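You operate a simulated robot arm through the tools that you are given. There is no shell and no other tool.

You run a simulated two-armed robot. Do the job below in one go: nothing can be reset, and whatever is moved stays where it is left.

## Task
Home the white machine, then run its warm-up at 75% feed.
Fine: one whole warm-up, the feed knob set before START, both knobs left as set.

It is judged by the outcome, as a careful person would: the job done as asked, and still so three seconds after it is handed in. It fails if anything else is knocked over, pushed out of place, dropped, spilled or broken.

## Robot
Two 7-joint arms with three-finger grippers on one trunk that stands fixed in place. Base frame: the origin is at the foot of the trunk, x ahead of it, y to its left, z up. Lengths are in mm, angles in degrees, forces in N, time in s.
The left shoulder is at [70, 165, 1238], the right one opposite. With the tool pointing down near the work surface each hand reaches from about 340 to 860 mm from the base axis, measured 20 degrees to its own side. Payload 3.91 kg a hand.
Tool frame (each hand has its own): the origin (TCP) lies between the finger pads and is the grasp point; the fingertips stand 30 mm ahead of it; z points along the fingers, y is the line along which they close. Largest opening 116 mm; the body of the gripper starts 73 mm behind the TCP.
Orientation is that of the tool frame in the base frame, as [roll, pitch, yaw] about the fixed x, y, z axes, in that order (R = Rz(yaw) Ry(pitch) Rx(roll)). With the fingers straight down and closing along the base's y, the tool's x points along the base's -x, its y along +y and its z along -z.

## Interface
- The arms move only by the tool jog_arm. It takes "left_increments", "right_increments" or both (then of equal length, played together; a hand with none holds still); each is a list that holds one entry, the list of rows, each a list of 7 numbers: the opening, from 0 (shut) to 1 (fully open), then the shift along the tool's x, y, z in mm, then the turn, a rotation vector about the tool's x, y, z in degrees. In form: [[[gripper, dx, dy, dz, ax, ay, az], ...]]. A call has 1 to 20 rows; each row is the pose to reach, as a shift and turn from the pose commanded when the call began, along the tool's axes at that moment. Each row takes 0.2 s and may step no farther than 50 mm and 8.6 degrees from the row before; otherwise, or with a gripper value out of range, the whole call is refused. A pose out of reach is approached as far as the arm can. The call stops where the force on the tool passes 50 N (or 10 N more than at its start, if that is more) or the arm is blocked; 0.2 s more then pass. The fingers move at their own pace (about 153 mm/s each) and stop on an object; they squeeze with about 45 N. The grip force told is the motor's: it shows also when the fingers shut on nothing. Time passes only in rows, and 0.2 s behind the last, so rows that repeat a pose let the fingers close. The reply holds the time, the measured pose of the TCP, the force on the tool along the base axes, the opening and the grip force, in the units named above and with some noise, with the torque about the TCP (base axes, N m) and any sound that the robot's microphone picked up.
- Cameras (640 x 400 px; columns grow to the right, rows downward): "scene" is now at [140.6, -14.6, 1570.6]; the picture's right is [-0.16, -0.99, 0.00], its down [-0.43, 0.07, -0.90] and it looks along [0.89, -0.14, -0.44] (base axes); focal length 310 px, centre (320, 200). "left" rides on the left gripper at [75, 17, -88] in its tool frame; the picture's right is [-0.22, 0.97, 0.00], its down [-0.70, -0.16, -0.70] and it looks along [-0.68, -0.16, 0.71] (tool axes); focal length 247 px, centre (320, 200). "right" rides on the right gripper at [52, 56, -88] in its tool frame; the picture's right is [-0.73, 0.68, 0.00], its down [-0.49, -0.52, -0.70] and it looks along [-0.48, -0.51, 0.71] (tool axes); focal length 247 px, centre (320, 200). There is no depth. A picture from a camera that has moved, and an enlarged one, comes with that camera's place and axes in the base frame and with its lens.
- grab_frame(camera): a new picture of that camera. It takes no simulated time.
- raise_lower(by): slides the trunk up (or, below 0, down) by that many mm; the arms and the scene camera ride with it, the base frame stays. It gives what a move gives, with no picture.
- turn_head(pan, tilt): turns the head with the scene camera to pan (to the left, within 86 degrees either way) and tilt (down, from -29 to 69), counted from straight ahead of the robot. It gives what a move gives.
- zoom(camera, box): a new picture of the part [left, top, right, bottom] of that camera's present view, enlarged. It takes no simulated time.
- finish_job(): hands the job in; it is judged then, once.

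Nothing tells you positions but the pictures and the camera data. Unless the task says otherwise, let go and move clear before handing in.

The tools are called after "Request:" as a command line: name --argument value ..., lists and objects as JSON in quotes. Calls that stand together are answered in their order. jog_arm: Moves the arms, as the interface text tells. Its arguments: {"type":"object","properties":{"left_increments":{"type":"array"},"right_increments":{"type":"array"}},"required":[]} The other tools are called the same way: raise_lower (by) slides the trunk up or down; turn_head (pan, tilt) turns the head that bears the scene camera; grab_frame (camera) takes a picture; zoom (camera, box) takes an enlarged picture of a part of a camera's view; finish_job () hands the job in.

At the start:

```text
time_s: 0.0
left_eef_pos: [627.5, 154.0, 1371.5]
left_ee_rot: [-180.0, 0.1, -179.9]
left_contact_force: [-0.2, -0.7, -0.9]
left_moment: [0.03, 0.0, 0.01]
left_finger_gap: 115.9
left_gripper_force: 0.1
right_eef_pos: [619.6, -347.1, 1402.2]
right_ee_rot: [179.9, 0.0, 179.9]
right_contact_force: [-0.6, 0.3, 0.6]
right_moment: [-0.01, 0.0, 0.01]
right_finger_gap: 116.0
right_gripper_force: 0.1
trunk travel left (down, up): [-775.0, 65.0]
head pan, tilt: [-9.1, 25.9]
```

scene: 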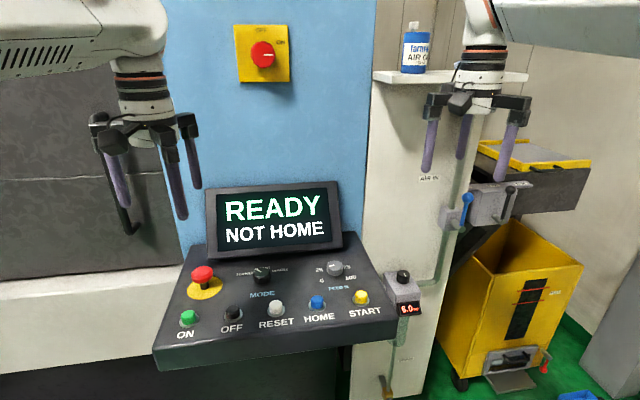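
right: 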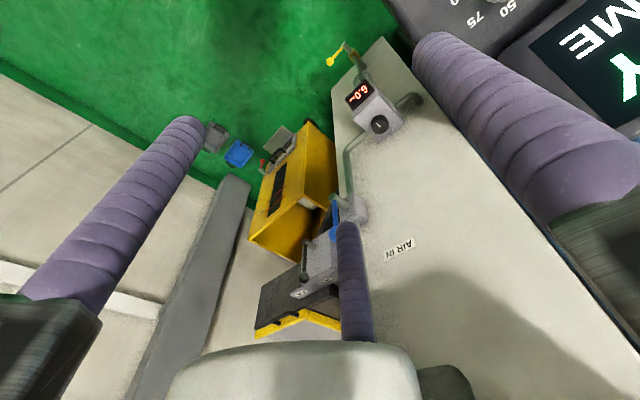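
left: 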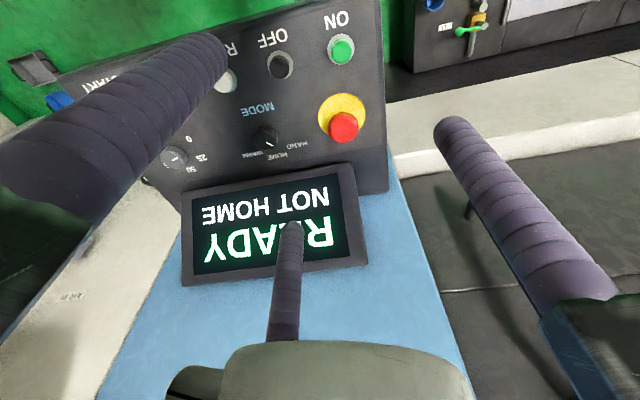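

I see a white machine with a sloped control panel (READY / NOT HOME), with a MODE knob, a FEED knob and buttons. First I'll look closer.

Request:
zoom --camera "scene" --box '[220, 240, 400, 352]'

Request:
zoom --camera "scene" --box '[140, 170, 440, 380]'

Request:
zoom --camera "left" --box '[130, 80, 330, 205]'

Request:
zoom --camera "scene" --box '[370, 10, 640, 400]'

```text
3.56 times, centred on (310, 296) of scene
camera zoom: at [140.6, -14.6, 1570.6], right [-0.16, -0.99, 0.0], down [-0.43, 0.07, -0.9], along [0.89, -0.14, -0.44], focal length 1101 px, centre (356, -141)
```

zoom: 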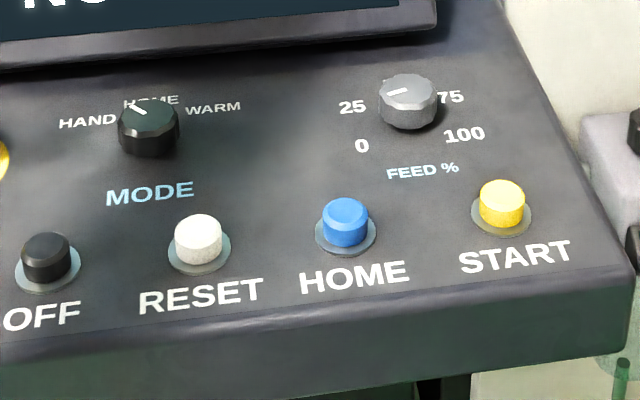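

```text
1.90 times, centred on (290, 275) of scene
camera zoom: at [140.6, -14.6, 1570.6], right [-0.16, -0.99, 0.0], down [-0.43, 0.07, -0.9], along [0.89, -0.14, -0.44], focal length 590 px, centre (377, 57)
```

zoom: 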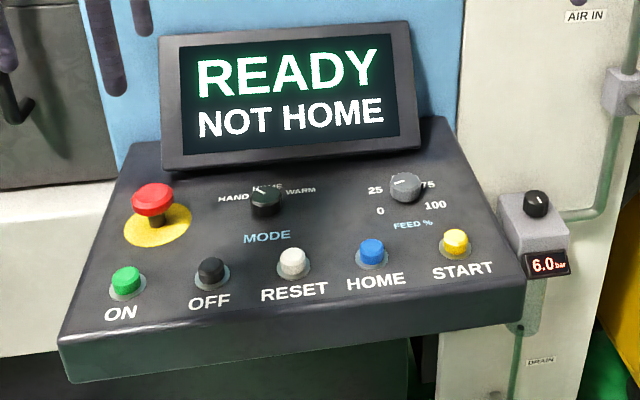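

```text
3.20 times, centred on (230, 142) of left
camera zoom: at [552.9, 172.6, 1459.4], right [0.22, 0.97, 0.0], down [0.7, -0.16, 0.7], along [0.68, -0.16, -0.71], focal length 790 px, centre (608, 384)
```

zoom: 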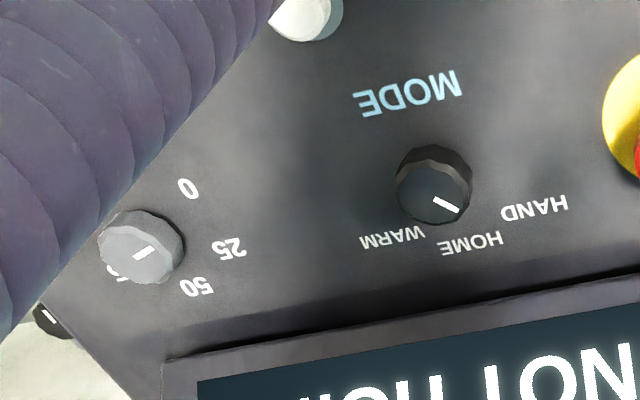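

```text
1.03 times, centred on (505, 205) of scene (not enlarged: the box is as wide or as high as the picture)
camera zoom: at [140.6, -14.6, 1570.6], right [-0.16, -0.99, 0.0], down [-0.43, 0.07, -0.9], along [0.89, -0.14, -0.44], focal length 318 px, centre (130, 195)
```

zoom: 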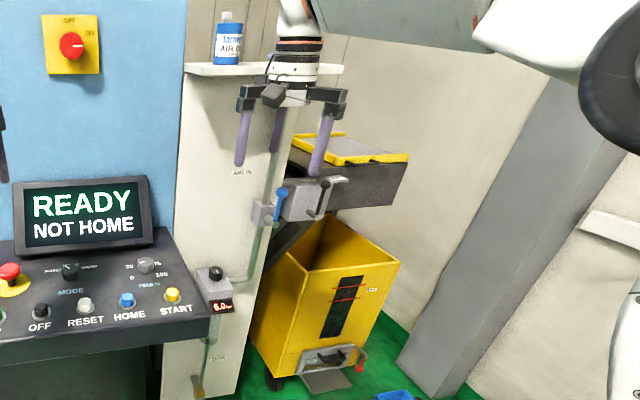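

The MODE knob seems to be at HAND and FEED near 25. I want a better view of both the hands and the panel before moving.

Request:
zoom --camera "scene" --box '[70, 50, 230, 250]'

Request:
zoom --camera "scene" --box '[400, 60, 560, 200]'

Request:
jog_arm --left_increments '[[[1, 30, 0, 0, 0, 0, 0], [1, 60, 0, -20, 0, 0, 0], [1, 90, 0, -40, 0, 0, 0], [1, 120, 0, -60, 0, 0, 0], [1, 150, 0, -80, 0, 0, 0]]]'

Request:
grab_frame --camera "left"

```text
2.00 times, centred on (150, 150) of scene
camera zoom: at [140.6, -14.6, 1570.6], right [-0.16, -0.99, 0.0], down [-0.43, 0.07, -0.9], along [0.89, -0.14, -0.44], focal length 619 px, centre (660, 300)
```

zoom: 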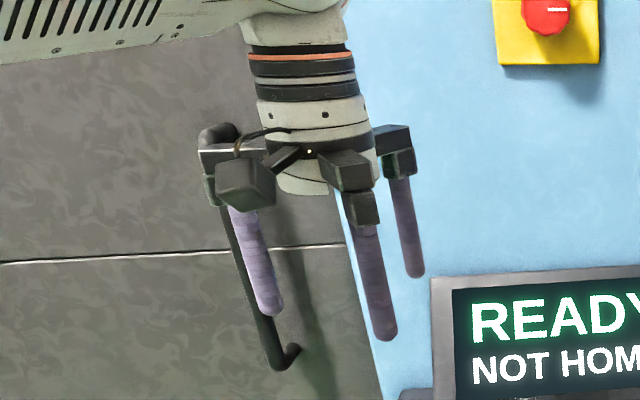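

```text
2.86 times, centred on (480, 130) of scene
camera zoom: at [140.6, -14.6, 1570.6], right [-0.16, -0.99, 0.0], down [-0.43, 0.07, -0.9], along [0.89, -0.14, -0.44], focal length 885 px, centre (-137, 400)
```

zoom: 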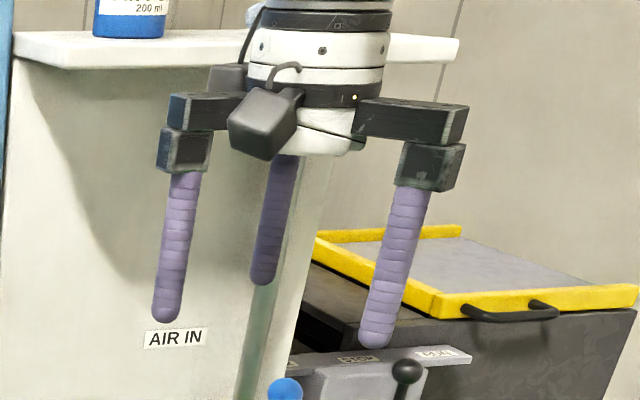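

```text
time_s: 1.2
left_eef_pos: [475.9, 156.9, 1451.8]
left_ee_rot: [179.9, 0.2, -180.0]
left_contact_force: [-0.5, -0.8, 0.5]
left_moment: [-0.05, -0.02, -0.01]
left_finger_gap: 116.0
left_gripper_force: 0.1
right_eef_pos: [618.1, -344.8, 1404.0]
right_ee_rot: [-179.9, 0.2, 180.0]
right_contact_force: [0.0, 0.1, -0.2]
right_moment: [-0.04, 0.01, -0.04]
right_finger_gap: 116.1
right_gripper_force: 0.1
trunk travel left (down, up): [-775.0, 65.0]
head pan, tilt: [-9.1, 25.9]
```

```text
taken
camera left: at [401.2, 174.4, 1539.7], right [0.22, 0.97, 0.0], down [0.69, -0.16, 0.7], along [0.68, -0.16, -0.71], focal length 247 px, centre (320, 200)
```

left: 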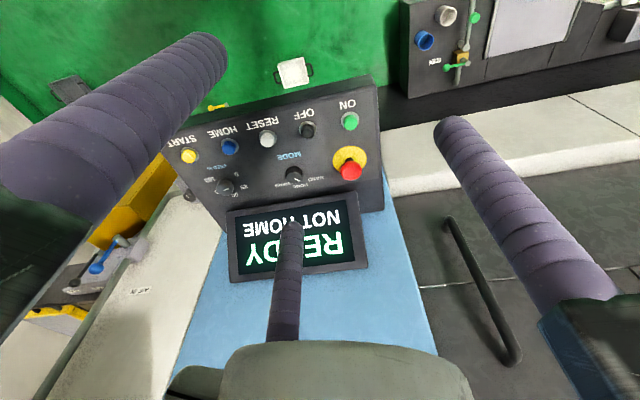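

The hands in fact have three fingers, at 120° around the tool axis. I now have a clear overview of the panel; zooming in.

Request:
zoom --camera "left" --box '[170, 80, 390, 218]'

Request:
zoom --camera "left" --box '[195, 145, 325, 205]'

Request:
zoom --camera "scene" --box '[225, 250, 385, 300]'

Request:
grab_frame --camera "scene"

```text
2.90 times, centred on (280, 149) of left
camera zoom: at [401.2, 174.4, 1539.7], right [0.22, 0.97, 0.0], down [0.69, -0.16, 0.7], along [0.68, -0.16, -0.71], focal length 716 px, centre (436, 348)
```

zoom: 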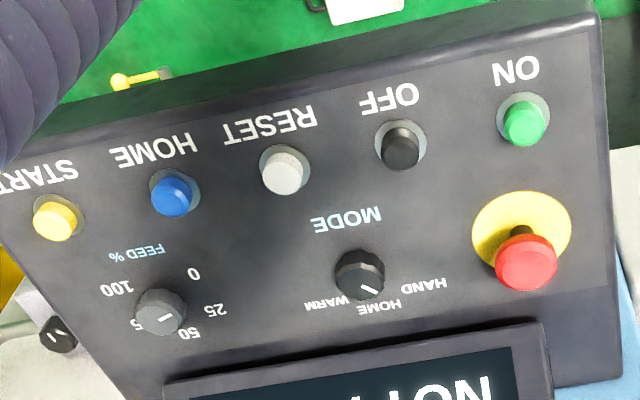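

```text
4.92 times, centred on (260, 175) of left
camera zoom: at [401.2, 174.4, 1539.7], right [0.22, 0.97, 0.0], down [0.69, -0.16, 0.7], along [0.68, -0.16, -0.71], focal length 1216 px, centre (615, 323)
```

zoom: 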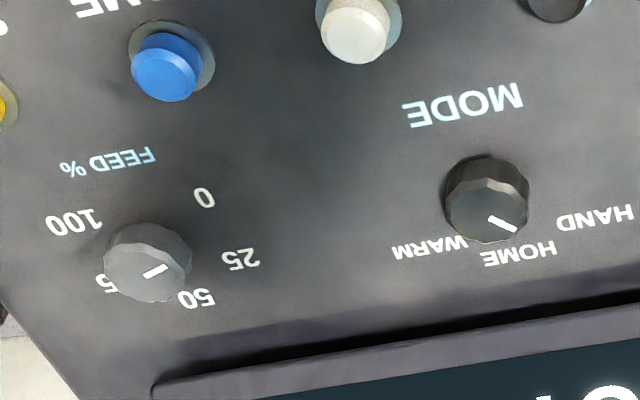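

```text
4.00 times, centred on (305, 275) of scene
camera zoom: at [139.1, -12.2, 1570.8], right [-0.16, -0.99, 0.0], down [-0.43, 0.07, -0.9], along [0.89, -0.14, -0.44], focal length 1239 px, centre (380, -100)
```

zoom: 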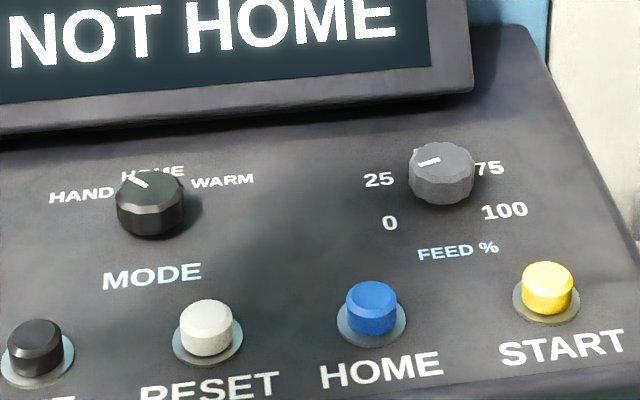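

```text
taken
camera scene: at [139.1, -12.2, 1570.8], right [-0.16, -0.99, 0.0], down [-0.43, 0.07, -0.9], along [0.89, -0.14, -0.44], focal length 310 px, centre (320, 200)
```

scene: 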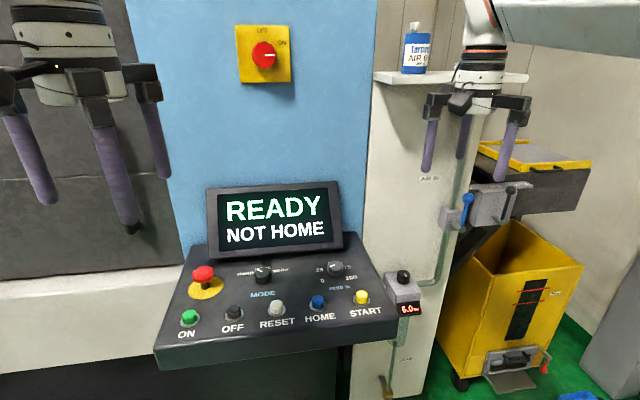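

The panel is level at z≈1060. MODE knob is at about [749, 31], pointing to HAND; FEED knob is at about [747, -148], near 9%; the HOME button is at about [651, -90] and START at [648, -188]. I'll bring the right hand over the MODE knob, staying high.

Request:
jog_arm --right_increments '[[[1, -14, 42, 0, 0, 0, 0], [1, -28, 84, 10, 0, 0, 0], [1, -42, 125, 30, 0, 0, 0], [1, -57, 167, 50, 0, 0, 0], [1, -71, 209, 70, 0, 0, 0], [1, -85, 251, 90, 0, 0, 0], [1, -100, 292, 110, 0, 0, 0], [1, -115, 334, 130, 0, 0, 0], [1, -131, 376, 150, 0, 0, 0]]]'

Request:
grab_frame --camera "scene"

Request:
grab_frame --camera "right"

Request:
grab_frame --camera "left"

```text
time_s: 3.2
left_eef_pos: [482.2, 158.2, 1449.5]
left_ee_rot: [-179.7, -0.2, 180.0]
left_contact_force: [0.4, 0.6, -0.6]
left_moment: [-0.09, 0.05, -0.03]
left_finger_gap: 116.1
left_gripper_force: 0.1
right_eef_pos: [745.5, 25.1, 1256.9]
right_ee_rot: [-179.8, -0.1, 179.8]
right_contact_force: [0.4, 0.4, 1.0]
right_moment: [0.01, 0.04, 0.01]
right_finger_gap: 115.9
right_gripper_force: 0.0
right hand out of reach, approached as far as the arm can: row 9
trunk travel left (down, up): [-775.0, 65.0]
head pan, tilt: [-9.1, 25.9]
```

```text
taken
camera scene: at [143.8, -9.2, 1570.7], right [-0.16, -0.99, 0.0], down [-0.43, 0.07, -0.9], along [0.89, -0.14, -0.44], focal length 310 px, centre (320, 200)
```

scene: 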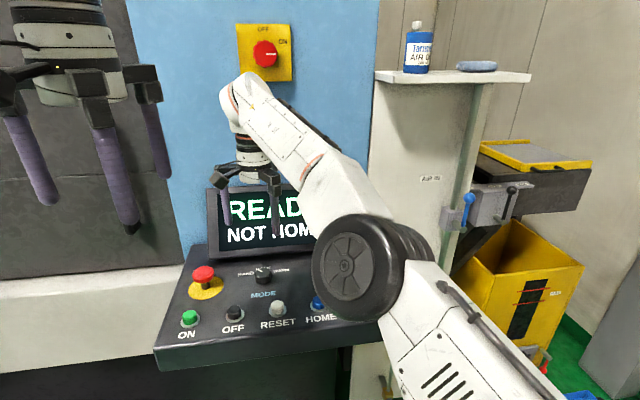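

```text
taken
camera right: at [692.9, 80.7, 1345.2], right [0.73, 0.68, 0.0], down [0.49, -0.52, 0.7], along [0.47, -0.52, -0.71], focal length 247 px, centre (320, 200)
```

right: 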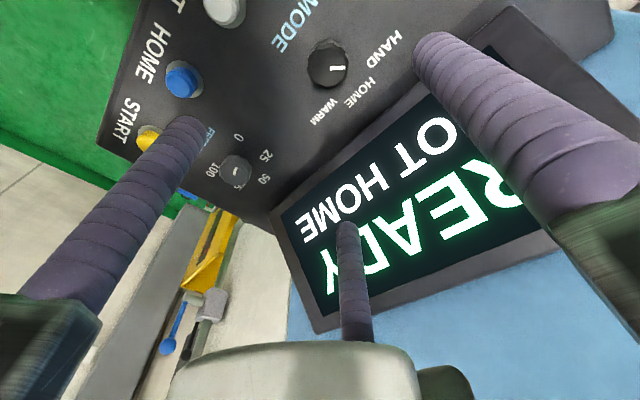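

```text
taken
camera left: at [407.0, 177.4, 1537.8], right [0.22, 0.97, 0.0], down [0.7, -0.16, 0.7], along [0.68, -0.16, -0.72], focal length 247 px, centre (320, 200)
```

left: 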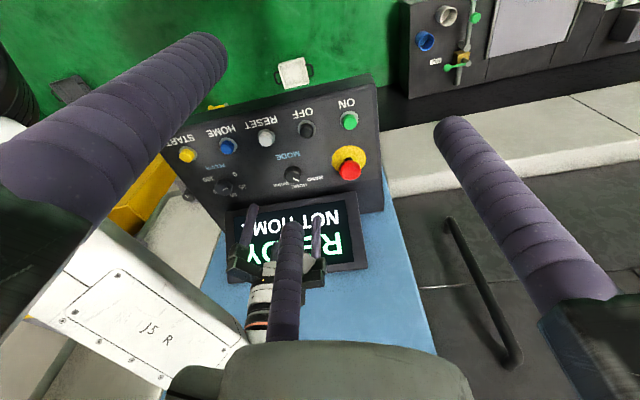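

The right hand was just short of reach at this height; lower should be better since the wrist comes nearer shoulder level. I'll descend over the MODE knob to a hover.

Request:
jog_arm --right_increments '[[[0.8, 0, 0, 35, 0, 0, 0], [0.7, 0, 0, 70, 0, 0, 0], [0.65, 0, 0, 100, 0, 0, 0], [0.65, 0, 0, 100, 0, 0, 0]]]'

Request:
grab_frame --camera "right"

Request:
zoom --camera "left" --box '[170, 80, 390, 218]'

Request:
zoom --camera "scene" --box '[180, 140, 380, 340]'

```text
time_s: 4.2
left_eef_pos: [478.5, 150.4, 1451.5]
left_ee_rot: [179.9, 0.0, 179.9]
left_contact_force: [-0.1, -1.5, -1.0]
left_moment: [0.04, 0.0, -0.05]
left_finger_gap: 116.0
left_gripper_force: 0.1
right_eef_pos: [745.2, 17.2, 1158.6]
right_ee_rot: [179.9, 0.0, 179.9]
right_contact_force: [0.2, -0.4, -0.6]
right_moment: [0.02, 0.03, -0.05]
right_finger_gap: 75.6
right_gripper_force: 0.1
trunk travel left (down, up): [-775.0, 65.0]
head pan, tilt: [-9.1, 25.9]
```

```text
taken
camera right: at [691.6, 73.6, 1246.7], right [0.73, 0.68, 0.0], down [0.49, -0.53, 0.7], along [0.48, -0.51, -0.72], focal length 247 px, centre (320, 200)
```

right: 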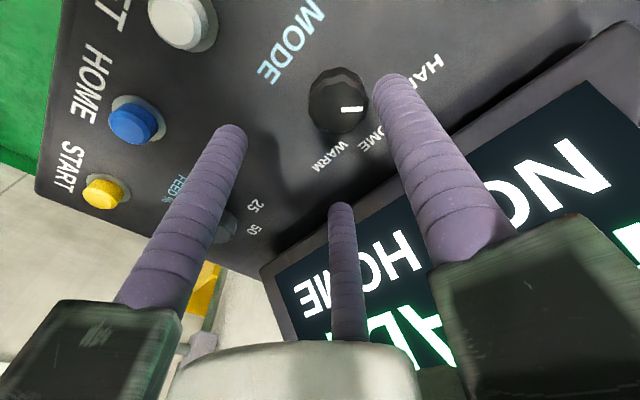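

```text
2.90 times, centred on (280, 149) of left
camera zoom: at [404.3, 168.1, 1539.2], right [0.22, 0.97, 0.0], down [0.7, -0.16, 0.7], along [0.68, -0.16, -0.71], focal length 716 px, centre (436, 348)
```

zoom: 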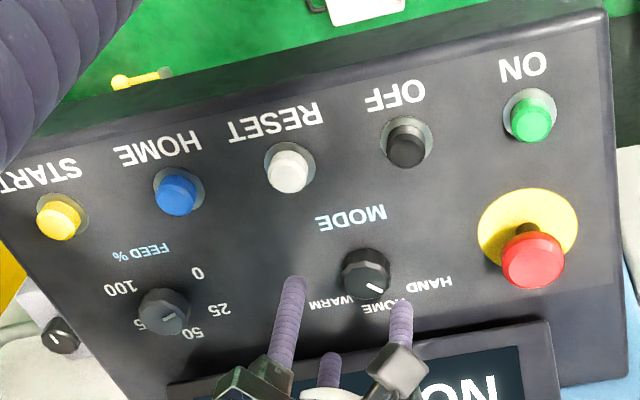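

```text
2.00 times, centred on (280, 240) of scene
camera zoom: at [141.7, -17.8, 1570.5], right [-0.16, -0.99, 0.0], down [-0.43, 0.07, -0.9], along [0.89, -0.14, -0.44], focal length 619 px, centre (400, 120)
```

zoom: 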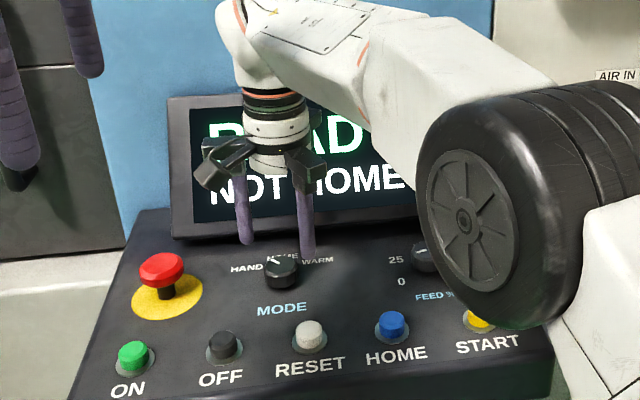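

The robot's base seems to sway a few mm as arms move. I'll hold still a moment to see where it settles.

Request:
jog_arm --right_increments '[[[0.65, 0, 0, 0, 0, 0, 0], [0.65, 0, 0, 0, 0, 0, 0], [0.65, 0, 0, 0, 0, 0, 0], [0.65, 0, 0, 0, 0, 0, 0]]]'

Request:
jog_arm --right_increments '[[[0.65, 0, 0, 0, 0, 0, 0], [0.65, 0, 0, 0, 0, 0, 0], [0.65, 0, 0, 0, 0, 0, 0]]]'

Request:
jog_arm --right_increments '[[[0.65, 0, 0, 0, 0, 0, 0]]]'

Request:
grab_frame --camera "right"

```text
time_s: 5.2
left_eef_pos: [477.6, 153.0, 1451.0]
left_ee_rot: [180.0, 0.0, -179.9]
left_contact_force: [0.2, 0.4, 0.2]
left_moment: [0.0, 0.03, 0.0]
left_finger_gap: 116.2
left_gripper_force: 0.0
right_eef_pos: [743.2, 21.2, 1159.8]
right_ee_rot: [179.9, 0.0, -179.9]
right_contact_force: [-0.1, 0.1, 0.9]
right_moment: [0.0, -0.03, 0.0]
right_finger_gap: 75.4
right_gripper_force: 0.1
trunk travel left (down, up): [-775.0, 65.0]
head pan, tilt: [-9.1, 25.9]
```

```text
time_s: 6.0
left_eef_pos: [477.9, 154.2, 1451.5]
left_ee_rot: [-179.9, 0.1, -180.0]
left_contact_force: [-0.5, -0.1, 0.6]
left_moment: [0.02, 0.03, -0.01]
left_finger_gap: 116.0
left_gripper_force: 0.0
right_eef_pos: [744.7, 20.9, 1158.6]
right_ee_rot: [179.9, 0.0, 180.0]
right_contact_force: [0.1, 0.2, -0.1]
right_moment: [0.0, -0.03, 0.01]
right_finger_gap: 75.4
right_gripper_force: 0.1
trunk travel left (down, up): [-775.0, 65.0]
head pan, tilt: [-9.1, 25.9]
```

```text
time_s: 6.4
left_eef_pos: [476.9, 154.0, 1450.2]
left_ee_rot: [-179.9, 0.1, -180.0]
left_contact_force: [0.0, -1.0, 0.6]
left_moment: [-0.02, -0.02, -0.01]
left_finger_gap: 116.0
left_gripper_force: 0.0
right_eef_pos: [743.0, 20.9, 1159.9]
right_ee_rot: [180.0, 0.0, -180.0]
right_contact_force: [-0.4, 0.0, -0.5]
right_moment: [0.0, 0.0, 0.01]
right_finger_gap: 75.8
right_gripper_force: 0.0
trunk travel left (down, up): [-775.0, 65.0]
head pan, tilt: [-9.1, 25.9]
```

```text
taken
camera right: at [690.3, 77.2, 1247.3], right [0.73, 0.68, 0.0], down [0.49, -0.52, 0.7], along [0.48, -0.51, -0.71], focal length 247 px, centre (320, 200)
```

right: 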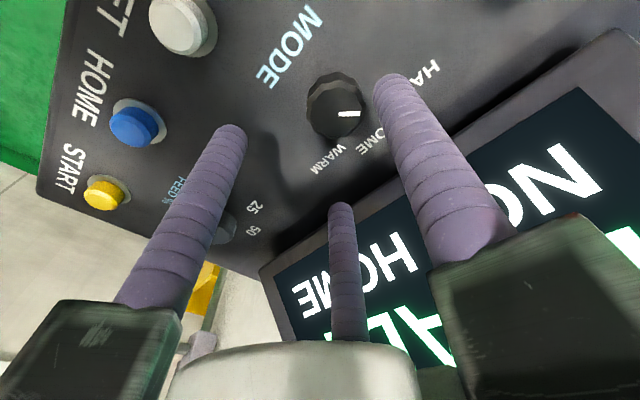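

It settles. The knob's at ~[749.5, 31]; I shift over it, then descend slowly around it.

Request:
jog_arm --right_increments '[[[0.65, -3, 5, 0, 0, 0, 0], [0.65, -6, 10, 0, 0, 0, 0], [0.65, -6, 10, 12, 0, 0, 0], [0.65, -6, 10, 24, 0, 0, 0], [0.65, -6, 10, 36, 0, 0, 0], [0.65, -6, 10, 36, 0, 0, 0], [0.65, -6, 10, 36, 0, 0, 0], [0.65, -6, 10, 36, 0, 0, 0]]]'

Request:
grab_frame --camera "right"

Request:
zoom --camera "left" --box '[220, 130, 390, 238]'

Request:
zoom --camera "scene" --box '[200, 220, 320, 300]'

```text
time_s: 8.2
left_eef_pos: [478.5, 154.8, 1450.9]
left_ee_rot: [180.0, 0.1, -180.0]
left_contact_force: [-0.3, -0.3, 0.1]
left_moment: [0.02, 0.01, 0.01]
left_finger_gap: 116.0
left_gripper_force: 0.0
right_eef_pos: [749.2, 30.7, 1122.7]
right_ee_rot: [-179.9, 0.1, 179.9]
right_contact_force: [0.6, 0.1, -0.6]
right_moment: [-0.01, -0.03, -0.05]
right_finger_gap: 75.4
right_gripper_force: 0.0
trunk travel left (down, up): [-775.0, 65.0]
head pan, tilt: [-9.1, 25.9]
```

```text
taken
camera right: at [696.7, 86.1, 1210.0], right [0.73, 0.68, 0.0], down [0.49, -0.52, 0.7], along [0.48, -0.51, -0.71], focal length 247 px, centre (320, 200)
```

right: 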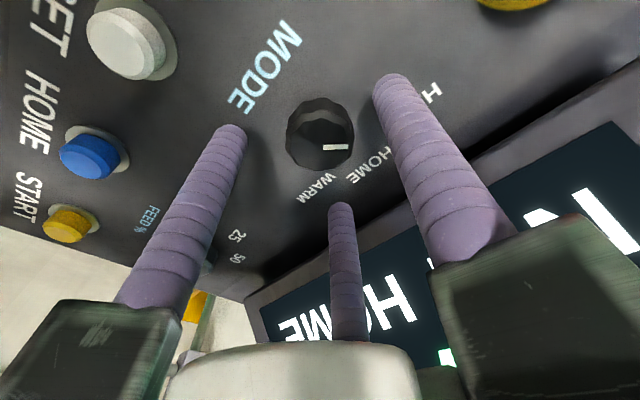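

```text
3.70 times, centred on (305, 184) of left
camera zoom: at [403.2, 171.9, 1539.2], right [0.22, 0.97, 0.0], down [0.7, -0.16, 0.7], along [0.68, -0.16, -0.71], focal length 915 px, centre (376, 259)
```

zoom: 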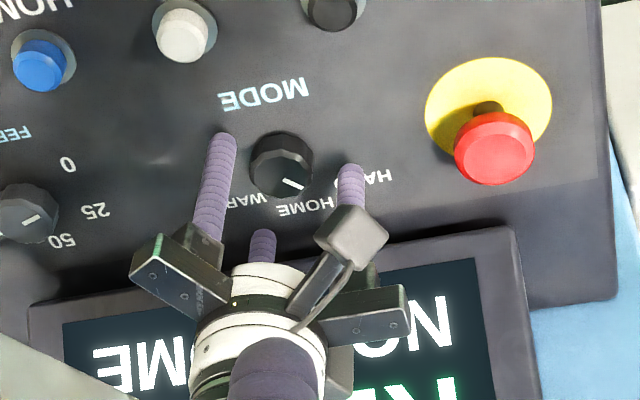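

```text
5.00 times, centred on (260, 260) of scene
camera zoom: at [140.7, -14.3, 1570.6], right [-0.16, -0.99, 0.0], down [-0.43, 0.07, -0.9], along [0.89, -0.14, -0.44], focal length 1548 px, centre (620, -100)
```

zoom: 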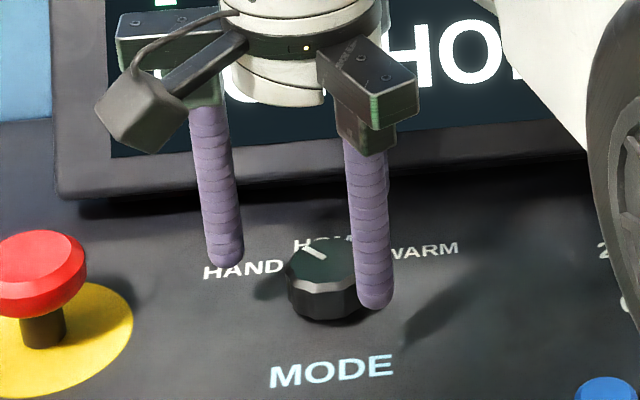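

Centred well (the tool axis projects right onto the knob's top). Going down 29 mm more, then gripping.

Request:
jog_arm --right_increments '[[[0.65, 0, 0, 10, 0, 0, 0], [0.65, 0, 0, 20, 0, 0, 0], [0.65, 0, 0, 29, 0, 0, 0], [0.65, 0, 0, 29, 0, 0, 0], [0.65, 0, 0, 29, 0, 0, 0]]]'

Request:
grab_frame --camera "right"

Request:
zoom --camera "scene" --box '[200, 220, 320, 300]'

```text
time_s: 9.4
left_eef_pos: [478.2, 154.0, 1451.3]
left_ee_rot: [180.0, 0.1, 180.0]
left_contact_force: [-0.1, 0.6, -0.1]
left_moment: [0.0, -0.01, 0.0]
left_finger_gap: 116.1
left_gripper_force: 0.0
right_eef_pos: [750.0, 30.0, 1093.7]
right_ee_rot: [-179.9, 0.1, 180.0]
right_contact_force: [-0.1, 0.5, 0.1]
right_moment: [0.04, 0.01, 0.01]
right_finger_gap: 75.3
right_gripper_force: 0.1
trunk travel left (down, up): [-775.0, 65.0]
head pan, tilt: [-9.1, 25.9]
```

```text
taken
camera right: at [696.4, 86.1, 1181.1], right [0.73, 0.68, 0.0], down [0.49, -0.52, 0.7], along [0.48, -0.51, -0.71], focal length 247 px, centre (320, 200)
```

right: 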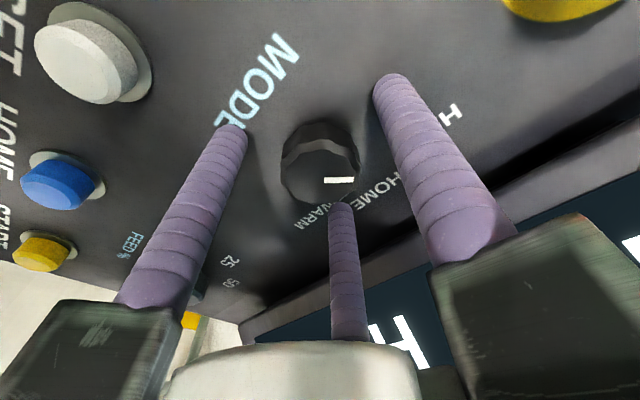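

```text
5.00 times, centred on (260, 260) of scene
camera zoom: at [140.5, -14.3, 1570.6], right [-0.16, -0.99, 0.0], down [-0.43, 0.07, -0.9], along [0.89, -0.14, -0.44], focal length 1548 px, centre (620, -100)
```

zoom: 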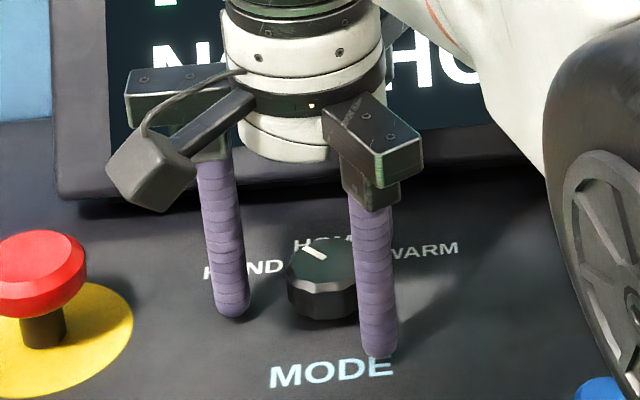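

Centred around the knob. Closing on it.

Request:
jog_arm --right_increments '[[[0.5, 0, 0, 0, 0, 0, 0], [0.4, 0, 0, 0, 0, 0, 0], [0.3, 0, 0, 0, 0, 0, 0], [0.2, 0, 0, 0, 0, 0, 0], [0.2, 0, 0, 0, 0, 0, 0]]]'

Request:
grab_frame --camera "right"

```text
time_s: 10.6
left_eef_pos: [477.8, 153.1, 1451.0]
left_ee_rot: [-180.0, 0.0, 180.0]
left_contact_force: [0.1, -0.1, 0.3]
left_moment: [0.04, -0.01, -0.01]
left_finger_gap: 115.9
left_gripper_force: 0.1
right_eef_pos: [750.7, 29.8, 1092.4]
right_ee_rot: [180.0, 0.1, -179.9]
right_contact_force: [0.2, -0.7, 0.8]
right_moment: [-0.31, -0.26, 0.04]
right_finger_gap: 39.6
right_gripper_force: 45.0
trunk travel left (down, up): [-775.0, 65.0]
head pan, tilt: [-9.1, 25.9]
```

```text
taken
camera right: at [696.6, 85.9, 1181.1], right [0.73, 0.68, 0.0], down [0.49, -0.52, 0.7], along [0.48, -0.51, -0.71], focal length 247 px, centre (320, 200)
```

right: 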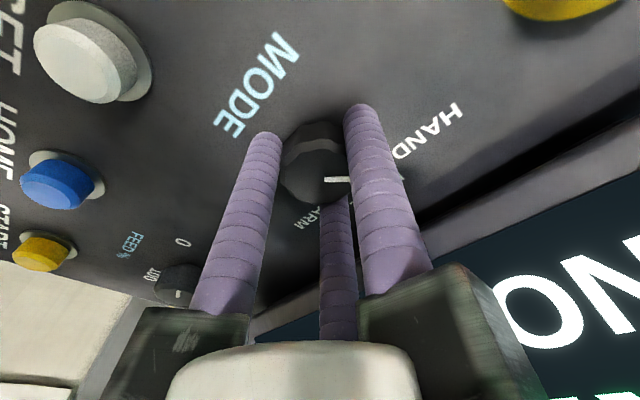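

Gripped at 39.6 mm. Turning the MODE knob clockwise by 45° toward HOME.

Request:
jog_arm --right_increments '[[[0.2, 0, 0, 0, 0, 0, 7], [0.2, 0, 0, 0, 0, 0, 14], [0.2, 0, 0, 0, 0, 0, 21], [0.2, 0, 0, 0, 0, 0, 28], [0.2, 0, 0, 0, 0, 0, 35], [0.2, 0, 0, 0, 0, 0, 41], [0.2, 0, 0, 0, 0, 0, 45], [0.2, 0, 0, 0, 0, 0, 45]]]'

Request:
grab_frame --camera "right"

Request:
zoom --camera "left" --box '[220, 130, 390, 238]'

Request:
zoom --camera "scene" --box '[180, 180, 380, 320]'

```text
time_s: 11.0
left_eef_pos: [474.4, 153.2, 1452.3]
left_ee_rot: [-180.0, 0.0, -179.9]
left_contact_force: [0.0, -0.7, 0.3]
left_moment: [0.04, 0.04, 0.01]
left_finger_gap: 116.2
left_gripper_force: 0.0
right_eef_pos: [749.8, 30.1, 1092.1]
right_ee_rot: [-179.8, -2.0, 174.7]
right_contact_force: [-23.2, -5.6, 9.6]
right_moment: [-0.89, 0.12, 0.02]
right_finger_gap: 40.1
right_gripper_force: 45.3
right hand out of reach, approached as far as the arm can: row 1
trunk travel left (down, up): [-775.0, 65.0]
head pan, tilt: [-9.1, 25.9]
stopped in row 1 (right hand): the force on the tool passed its limit at 63 N (the readings are from after the stop); the commanded pose is now the measured one
```

```text
taken
camera right: at [705.9, 90.4, 1182.4], right [0.79, 0.61, -0.03], down [0.46, -0.57, 0.68], along [0.4, -0.55, -0.73], focal length 247 px, centre (320, 200)
```

right: 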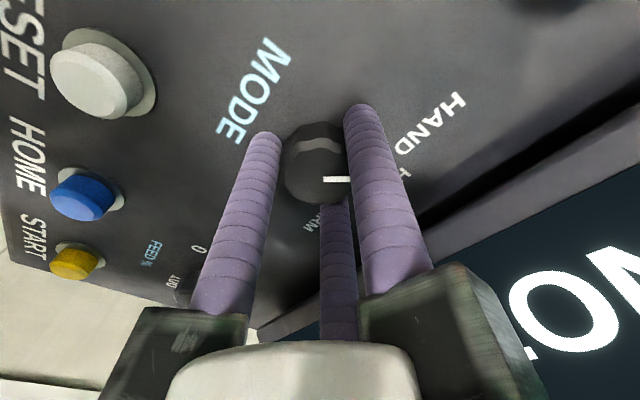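

```text
3.70 times, centred on (305, 184) of left
camera zoom: at [399.3, 170.9, 1540.3], right [0.22, 0.97, 0.0], down [0.69, -0.16, 0.7], along [0.68, -0.16, -0.71], focal length 915 px, centre (376, 259)
```

zoom: 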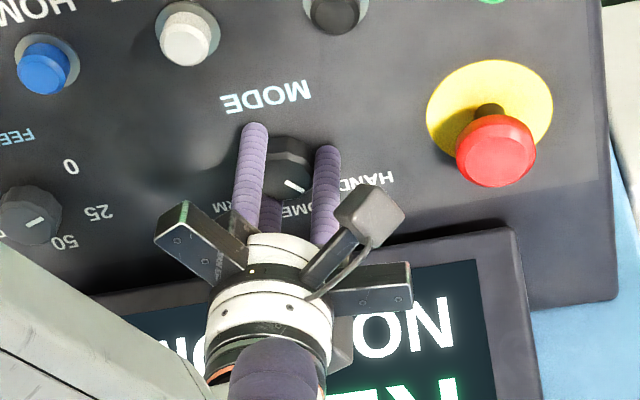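

```text
2.86 times, centred on (280, 250) of scene
camera zoom: at [136.1, -15.5, 1571.3], right [-0.16, -0.99, 0.0], down [-0.43, 0.07, -0.9], along [0.89, -0.14, -0.43], focal length 885 px, centre (434, 57)
```

zoom: 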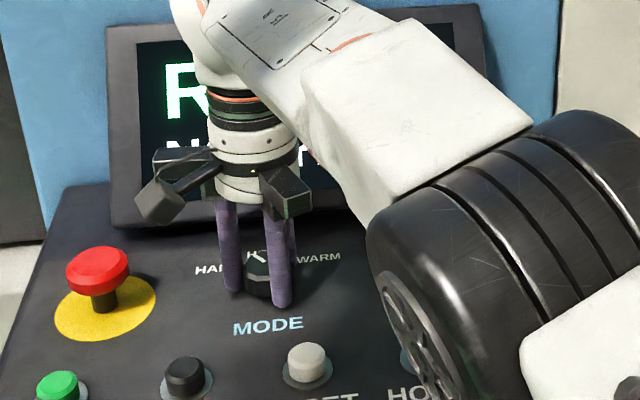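

The right wrist is at its limit for clockwise turning here. I'll release, lift, and check how far it can wind back counter-clockwise first.

Request:
jog_arm --right_increments '[[[0.4, 0, 0, 0, 0, 0, 0], [0.6, 0, 0, 0, 0, 0, 0], [0.65, 0, 0, 0, 0, 0, 0], [0.65, 0, 0, 0, 0, 0, 0]]]'

Request:
jog_arm --right_increments '[[[0.65, 0, 0, -12, 0, 0, 0], [0.65, 0, 0, -24, 0, 0, 0], [0.65, 0, 0, -36, 0, 0, 0], [0.65, 0, 0, -45, 0, 0, 0], [0.65, 0, 0, -45, 0, 0, 0]]]'

Request:
grab_frame --camera "right"

```text
time_s: 12.0
left_eef_pos: [477.4, 155.3, 1452.0]
left_ee_rot: [180.0, 0.0, 180.0]
left_contact_force: [0.0, -0.4, 0.0]
left_moment: [-0.01, 0.02, 0.01]
left_finger_gap: 116.0
left_gripper_force: 0.1
right_eef_pos: [754.0, 31.4, 1090.8]
right_ee_rot: [-179.8, -2.0, 174.9]
right_contact_force: [-0.9, 4.1, 5.1]
right_moment: [-0.01, -0.15, 0.15]
right_finger_gap: 73.6
right_gripper_force: 0.2
trunk travel left (down, up): [-775.0, 65.0]
head pan, tilt: [-9.1, 25.9]
```

```text
time_s: 13.2
left_eef_pos: [479.2, 154.8, 1452.4]
left_ee_rot: [179.9, 0.1, -179.9]
left_contact_force: [-0.8, 0.9, 0.6]
left_moment: [-0.02, -0.01, -0.01]
left_finger_gap: 115.9
left_gripper_force: 0.2
right_eef_pos: [756.7, 32.9, 1135.7]
right_ee_rot: [-179.8, -2.0, 174.8]
right_contact_force: [0.2, 1.0, -0.5]
right_moment: [0.01, 0.04, 0.04]
right_finger_gap: 75.3
right_gripper_force: 0.0
trunk travel left (down, up): [-775.0, 65.0]
head pan, tilt: [-9.1, 25.9]
```

```text
taken
camera right: at [711.4, 92.5, 1224.1], right [0.79, 0.61, -0.03], down [0.46, -0.56, 0.69], along [0.4, -0.55, -0.73], focal length 247 px, centre (320, 200)
```

right: 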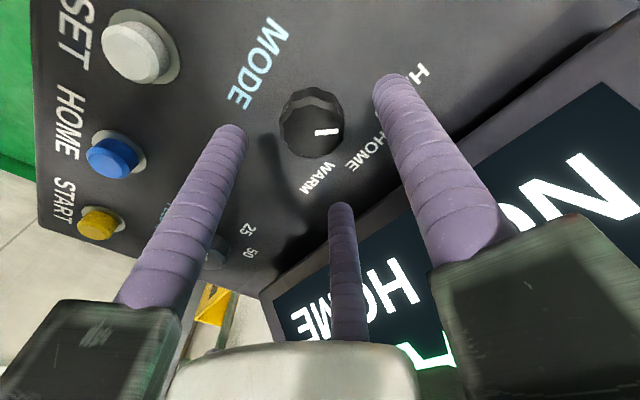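

Levelling the tool, then winding counter-clockwise at this height to test the wrist range.

Request:
jog_arm --right_increments '[[[0.65, 3, -1, -4, 0, -1, 0], [0.65, 6.8, -2.6, -8, 0, -2, 0], [0.65, 6.8, -2.6, -8, 0, -2, 0]]]'

Request:
jog_arm --right_increments '[[[0.65, 0, 0, 0, 0, 0, -7], [0.65, 0, 0, 0, 0, 0, -14], [0.65, 0, 0, 0, 0, 0, -21], [0.65, 0, 0, 0, 0, 0, -28], [0.65, 0, 0, 0, 0, 0, -35], [0.65, 0, 0, 0, 0, 0, -42], [0.65, 0, 0, 0, 0, 0, -49], [0.65, 0, 0, 0, 0, 0, -56], [0.65, 0, 0, 0, 0, 0, -56], [0.65, 0, 0, 0, 0, 0, -56]]]'

Request:
grab_frame --camera "right"

Request:
grab_frame --camera "scene"

```text
time_s: 14.0
left_eef_pos: [478.3, 152.8, 1450.0]
left_ee_rot: [180.0, 0.0, -180.0]
left_contact_force: [0.8, 0.2, 0.4]
left_moment: [-0.01, -0.01, 0.01]
left_finger_gap: 116.2
left_gripper_force: 0.0
right_eef_pos: [750.2, 25.7, 1142.5]
right_ee_rot: [-179.8, -0.1, 174.6]
right_contact_force: [0.1, 0.6, 0.1]
right_moment: [-0.01, 0.02, -0.02]
right_finger_gap: 75.5
right_gripper_force: 0.2
trunk travel left (down, up): [-775.0, 65.0]
head pan, tilt: [-9.1, 25.9]
```

```text
time_s: 16.2
left_eef_pos: [478.5, 154.0, 1450.5]
left_ee_rot: [180.0, 0.0, 180.0]
left_contact_force: [-0.1, 0.2, -0.5]
left_moment: [0.02, 0.03, 0.01]
left_finger_gap: 116.1
left_gripper_force: 0.0
right_eef_pos: [750.4, 29.7, 1143.3]
right_ee_rot: [-179.8, -0.2, -129.2]
right_contact_force: [0.3, 0.2, 0.3]
right_moment: [0.02, 0.03, 0.03]
right_finger_gap: 75.3
right_gripper_force: 0.0
trunk travel left (down, up): [-775.0, 65.0]
head pan, tilt: [-9.1, 25.9]
```

```text
taken
camera right: at [672.3, 23.9, 1231.7], right [-0.07, 1.0, 0.0], down [0.71, 0.05, 0.7], along [0.7, 0.04, -0.71], focal length 247 px, centre (320, 200)
```

right: 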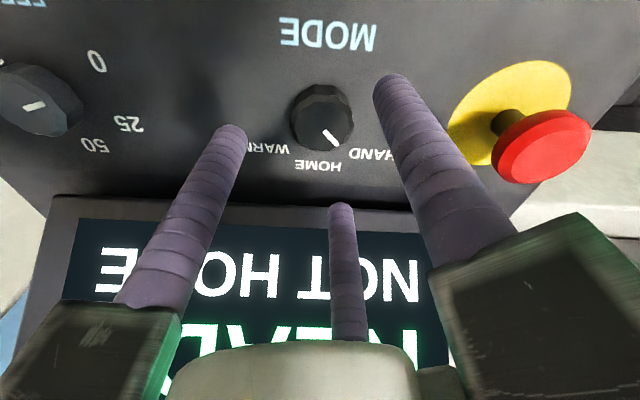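

```text
taken
camera scene: at [140.6, -14.4, 1570.6], right [-0.16, -0.99, 0.0], down [-0.43, 0.07, -0.9], along [0.89, -0.14, -0.44], focal length 310 px, centre (320, 200)
```

scene: 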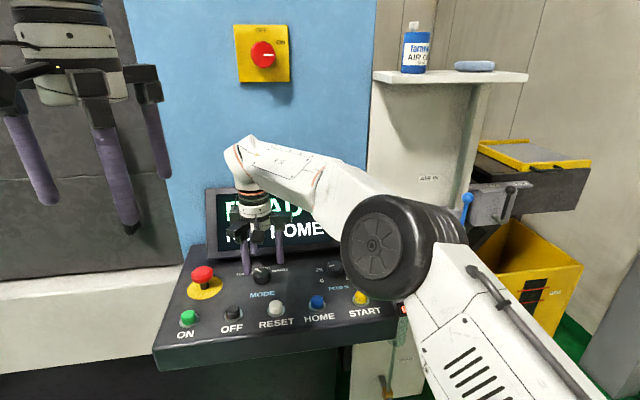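

Good — it can wind back well. I'll wind a bit more, then descend, grip, and this time turn clockwise with range in hand.

Request:
jog_arm --right_increments '[[[0.65, 0, 0, 0, 0, 0, -7], [0.65, 0, 0, 0, 0, 0, -14], [0.65, 0, 0, 12, 0, 0, -14], [0.65, 0, 0, 24, 0, 0, -14], [0.65, 0, 0, 36, 0, 0, -14], [0.65, 0, 0, 45, 0, 0, -14], [0.65, 0, 0, 50, 0, 0, -14], [0.65, 0, 0, 50, 0, 0, -14], [0.65, 0, 0, 50, 0, 0, -14]]]'

Request:
grab_frame --camera "right"

```text
time_s: 18.2
left_eef_pos: [478.8, 153.9, 1450.9]
left_ee_rot: [-179.9, 0.0, 179.9]
left_contact_force: [-0.2, -0.6, -0.8]
left_moment: [-0.01, 0.02, -0.01]
left_finger_gap: 116.0
left_gripper_force: 0.0
right_eef_pos: [751.0, 27.7, 1092.8]
right_ee_rot: [-179.9, -0.1, -115.3]
right_contact_force: [0.0, 0.2, 0.5]
right_moment: [0.01, 0.01, 0.02]
right_finger_gap: 75.4
right_gripper_force: 0.1
trunk travel left (down, up): [-775.0, 65.0]
head pan, tilt: [-9.1, 25.9]
```

```text
taken
camera right: at [675.6, 5.3, 1180.9], right [-0.31, 0.95, 0.0], down [0.68, 0.22, 0.7], along [0.67, 0.21, -0.71], focal length 247 px, centre (320, 200)
```

right: 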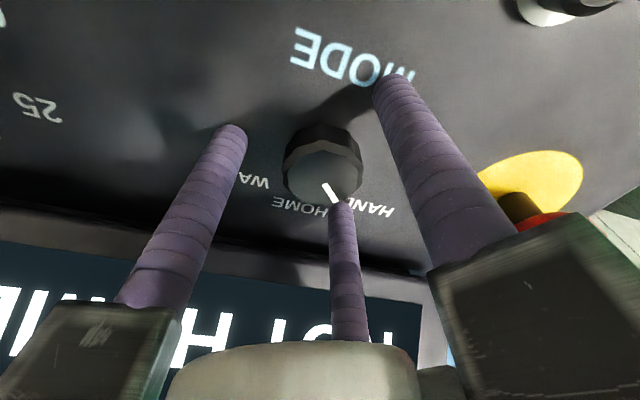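

Nudging by 3 mm to centre, then closing.

Request:
jog_arm --right_increments '[[[0.65, -2.1, 2.6, 0, 0, 0, 0], [0.65, -2.1, 2.6, 0, 0, 0, 0], [0.5, -2.1, 2.6, 0, 0, 0, 0], [0.4, -2.1, 2.6, 0, 0, 0, 0], [0.2, -2.1, 2.6, 0, 0, 0, 0], [0.2, -2.1, 2.6, 0, 0, 0, 0], [0.2, -2.1, 2.6, 0, 0, 0, 0]]]'

Request:
jog_arm --right_increments '[[[0.2, 0, 0, 0, 0, 0, 5], [0.2, 0, 0, 0, 0, 0, 10], [0.2, 0, 0, 0, 0, 0, 15], [0.2, 0, 0, 0, 0, 0, 20], [0.2, 0, 0, 0, 0, 0, 25], [0.2, 0, 0, 0, 0, 0, 30], [0.2, 0, 0, 0, 0, 0, 35], [0.2, 0, 0, 0, 0, 0, 40], [0.2, 0, 0, 0, 0, 0, 45], [0.2, 0, 0, 0, 0, 0, 45], [0.2, 0, 0, 0, 0, 0, 45]]]'

Request:
grab_frame --camera "right"

Request:
grab_frame --camera "scene"

```text
time_s: 19.8
left_eef_pos: [479.4, 153.0, 1449.7]
left_ee_rot: [179.9, 0.1, -180.0]
left_contact_force: [0.6, 0.5, 0.1]
left_moment: [0.0, 0.0, 0.0]
left_finger_gap: 116.0
left_gripper_force: 0.1
right_eef_pos: [749.6, 30.1, 1092.7]
right_ee_rot: [-179.9, -0.2, -115.3]
right_contact_force: [1.9, -3.1, 0.6]
right_moment: [0.0, -0.07, -0.04]
right_finger_gap: 40.1
right_gripper_force: 17.2
trunk travel left (down, up): [-775.0, 65.0]
head pan, tilt: [-9.1, 25.9]
```

```text
time_s: 22.2
left_eef_pos: [479.4, 152.7, 1450.3]
left_ee_rot: [179.8, 0.1, 180.0]
left_contact_force: [0.5, -0.1, -0.5]
left_moment: [-0.01, 0.04, 0.01]
left_finger_gap: 116.0
left_gripper_force: 0.1
right_eef_pos: [750.0, 30.7, 1094.6]
right_ee_rot: [-179.8, 0.0, -160.2]
right_contact_force: [12.3, -7.0, 7.3]
right_moment: [-0.34, -0.31, 0.0]
right_finger_gap: 40.2
right_gripper_force: 16.5
trunk travel left (down, up): [-775.0, 65.0]
head pan, tilt: [-9.1, 25.9]
```

```text
taken
camera right: at [680.4, 65.9, 1180.6], right [0.46, 0.89, 0.0], down [0.63, -0.33, 0.7], along [0.62, -0.32, -0.71], focal length 247 px, centre (320, 200)
```

right: 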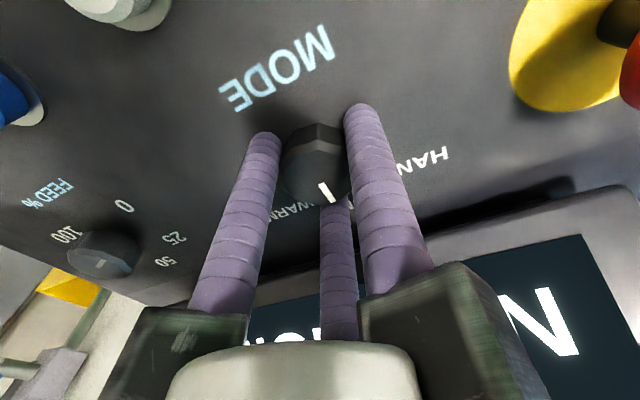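

```text
taken
camera scene: at [142.1, -16.0, 1570.5], right [-0.16, -0.99, 0.0], down [-0.43, 0.07, -0.9], along [0.89, -0.14, -0.44], focal length 310 px, centre (320, 200)
```

scene: 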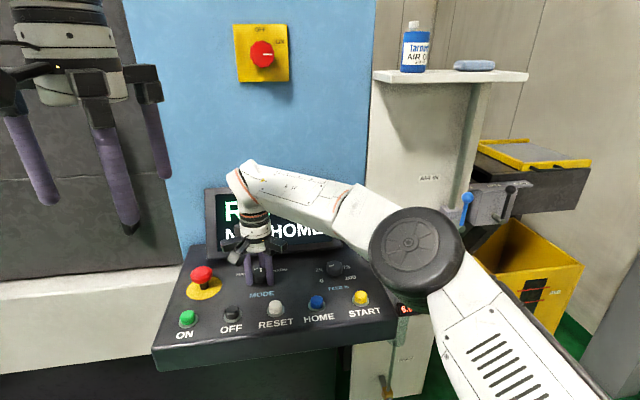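

The knob turned with the hand. Releasing and lifting to verify.

Request:
jog_arm --right_increments '[[[0.4, 0, 0, 0, 0, 0, 0], [0.6, 0, 0, 0, 0, 0, 0], [0.65, 0, 0, 0, 0, 0, 0], [0.65, 0, 0, -12, 0, 0, 0], [0.65, 0, 0, -27, 0, 0, 0], [0.65, 0, 0, -42, 0, 0, 0], [0.65, 0, 0, -50, 0, 0, 0], [0.65, 0, 0, -50, 0, 0, 0]]]'

Request:
grab_frame --camera "right"

Request:
zoom --camera "scene" --box '[200, 180, 380, 310]'

```text
time_s: 24.0
left_eef_pos: [477.8, 154.7, 1449.9]
left_ee_rot: [179.9, -0.1, 180.0]
left_contact_force: [0.6, -0.6, -0.7]
left_moment: [-0.01, -0.01, 0.02]
left_finger_gap: 115.9
left_gripper_force: 0.1
right_eef_pos: [749.2, 32.0, 1145.2]
right_ee_rot: [-179.8, 0.0, -160.2]
right_contact_force: [0.6, 0.5, 0.3]
right_moment: [0.02, -0.03, 0.02]
right_finger_gap: 75.6
right_gripper_force: 0.1
trunk travel left (down, up): [-775.0, 65.0]
head pan, tilt: [-9.1, 25.9]
```

```text
taken
camera right: at [679.3, 68.0, 1232.7], right [0.46, 0.89, 0.0], down [0.64, -0.32, 0.7], along [0.62, -0.32, -0.71], focal length 247 px, centre (320, 200)
```

right: 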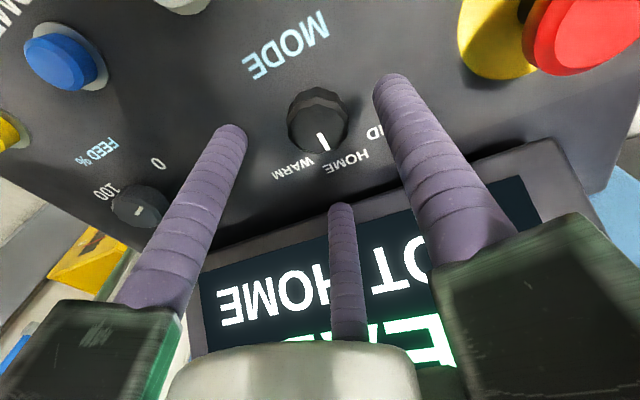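

```text
3.08 times, centred on (290, 245) of scene
camera zoom: at [140.7, -14.6, 1570.6], right [-0.16, -0.99, 0.0], down [-0.43, 0.07, -0.9], along [0.89, -0.14, -0.44], focal length 953 px, centre (412, 62)
```

zoom: 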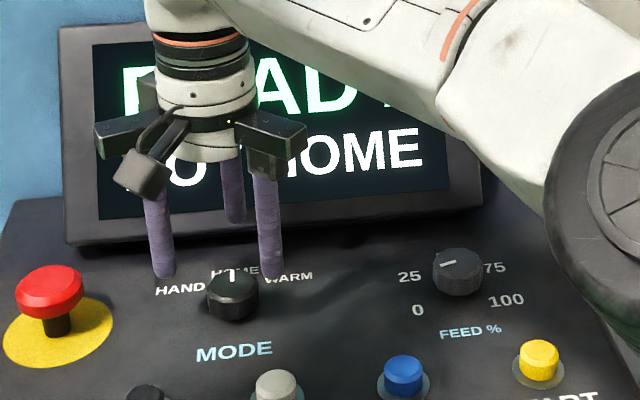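

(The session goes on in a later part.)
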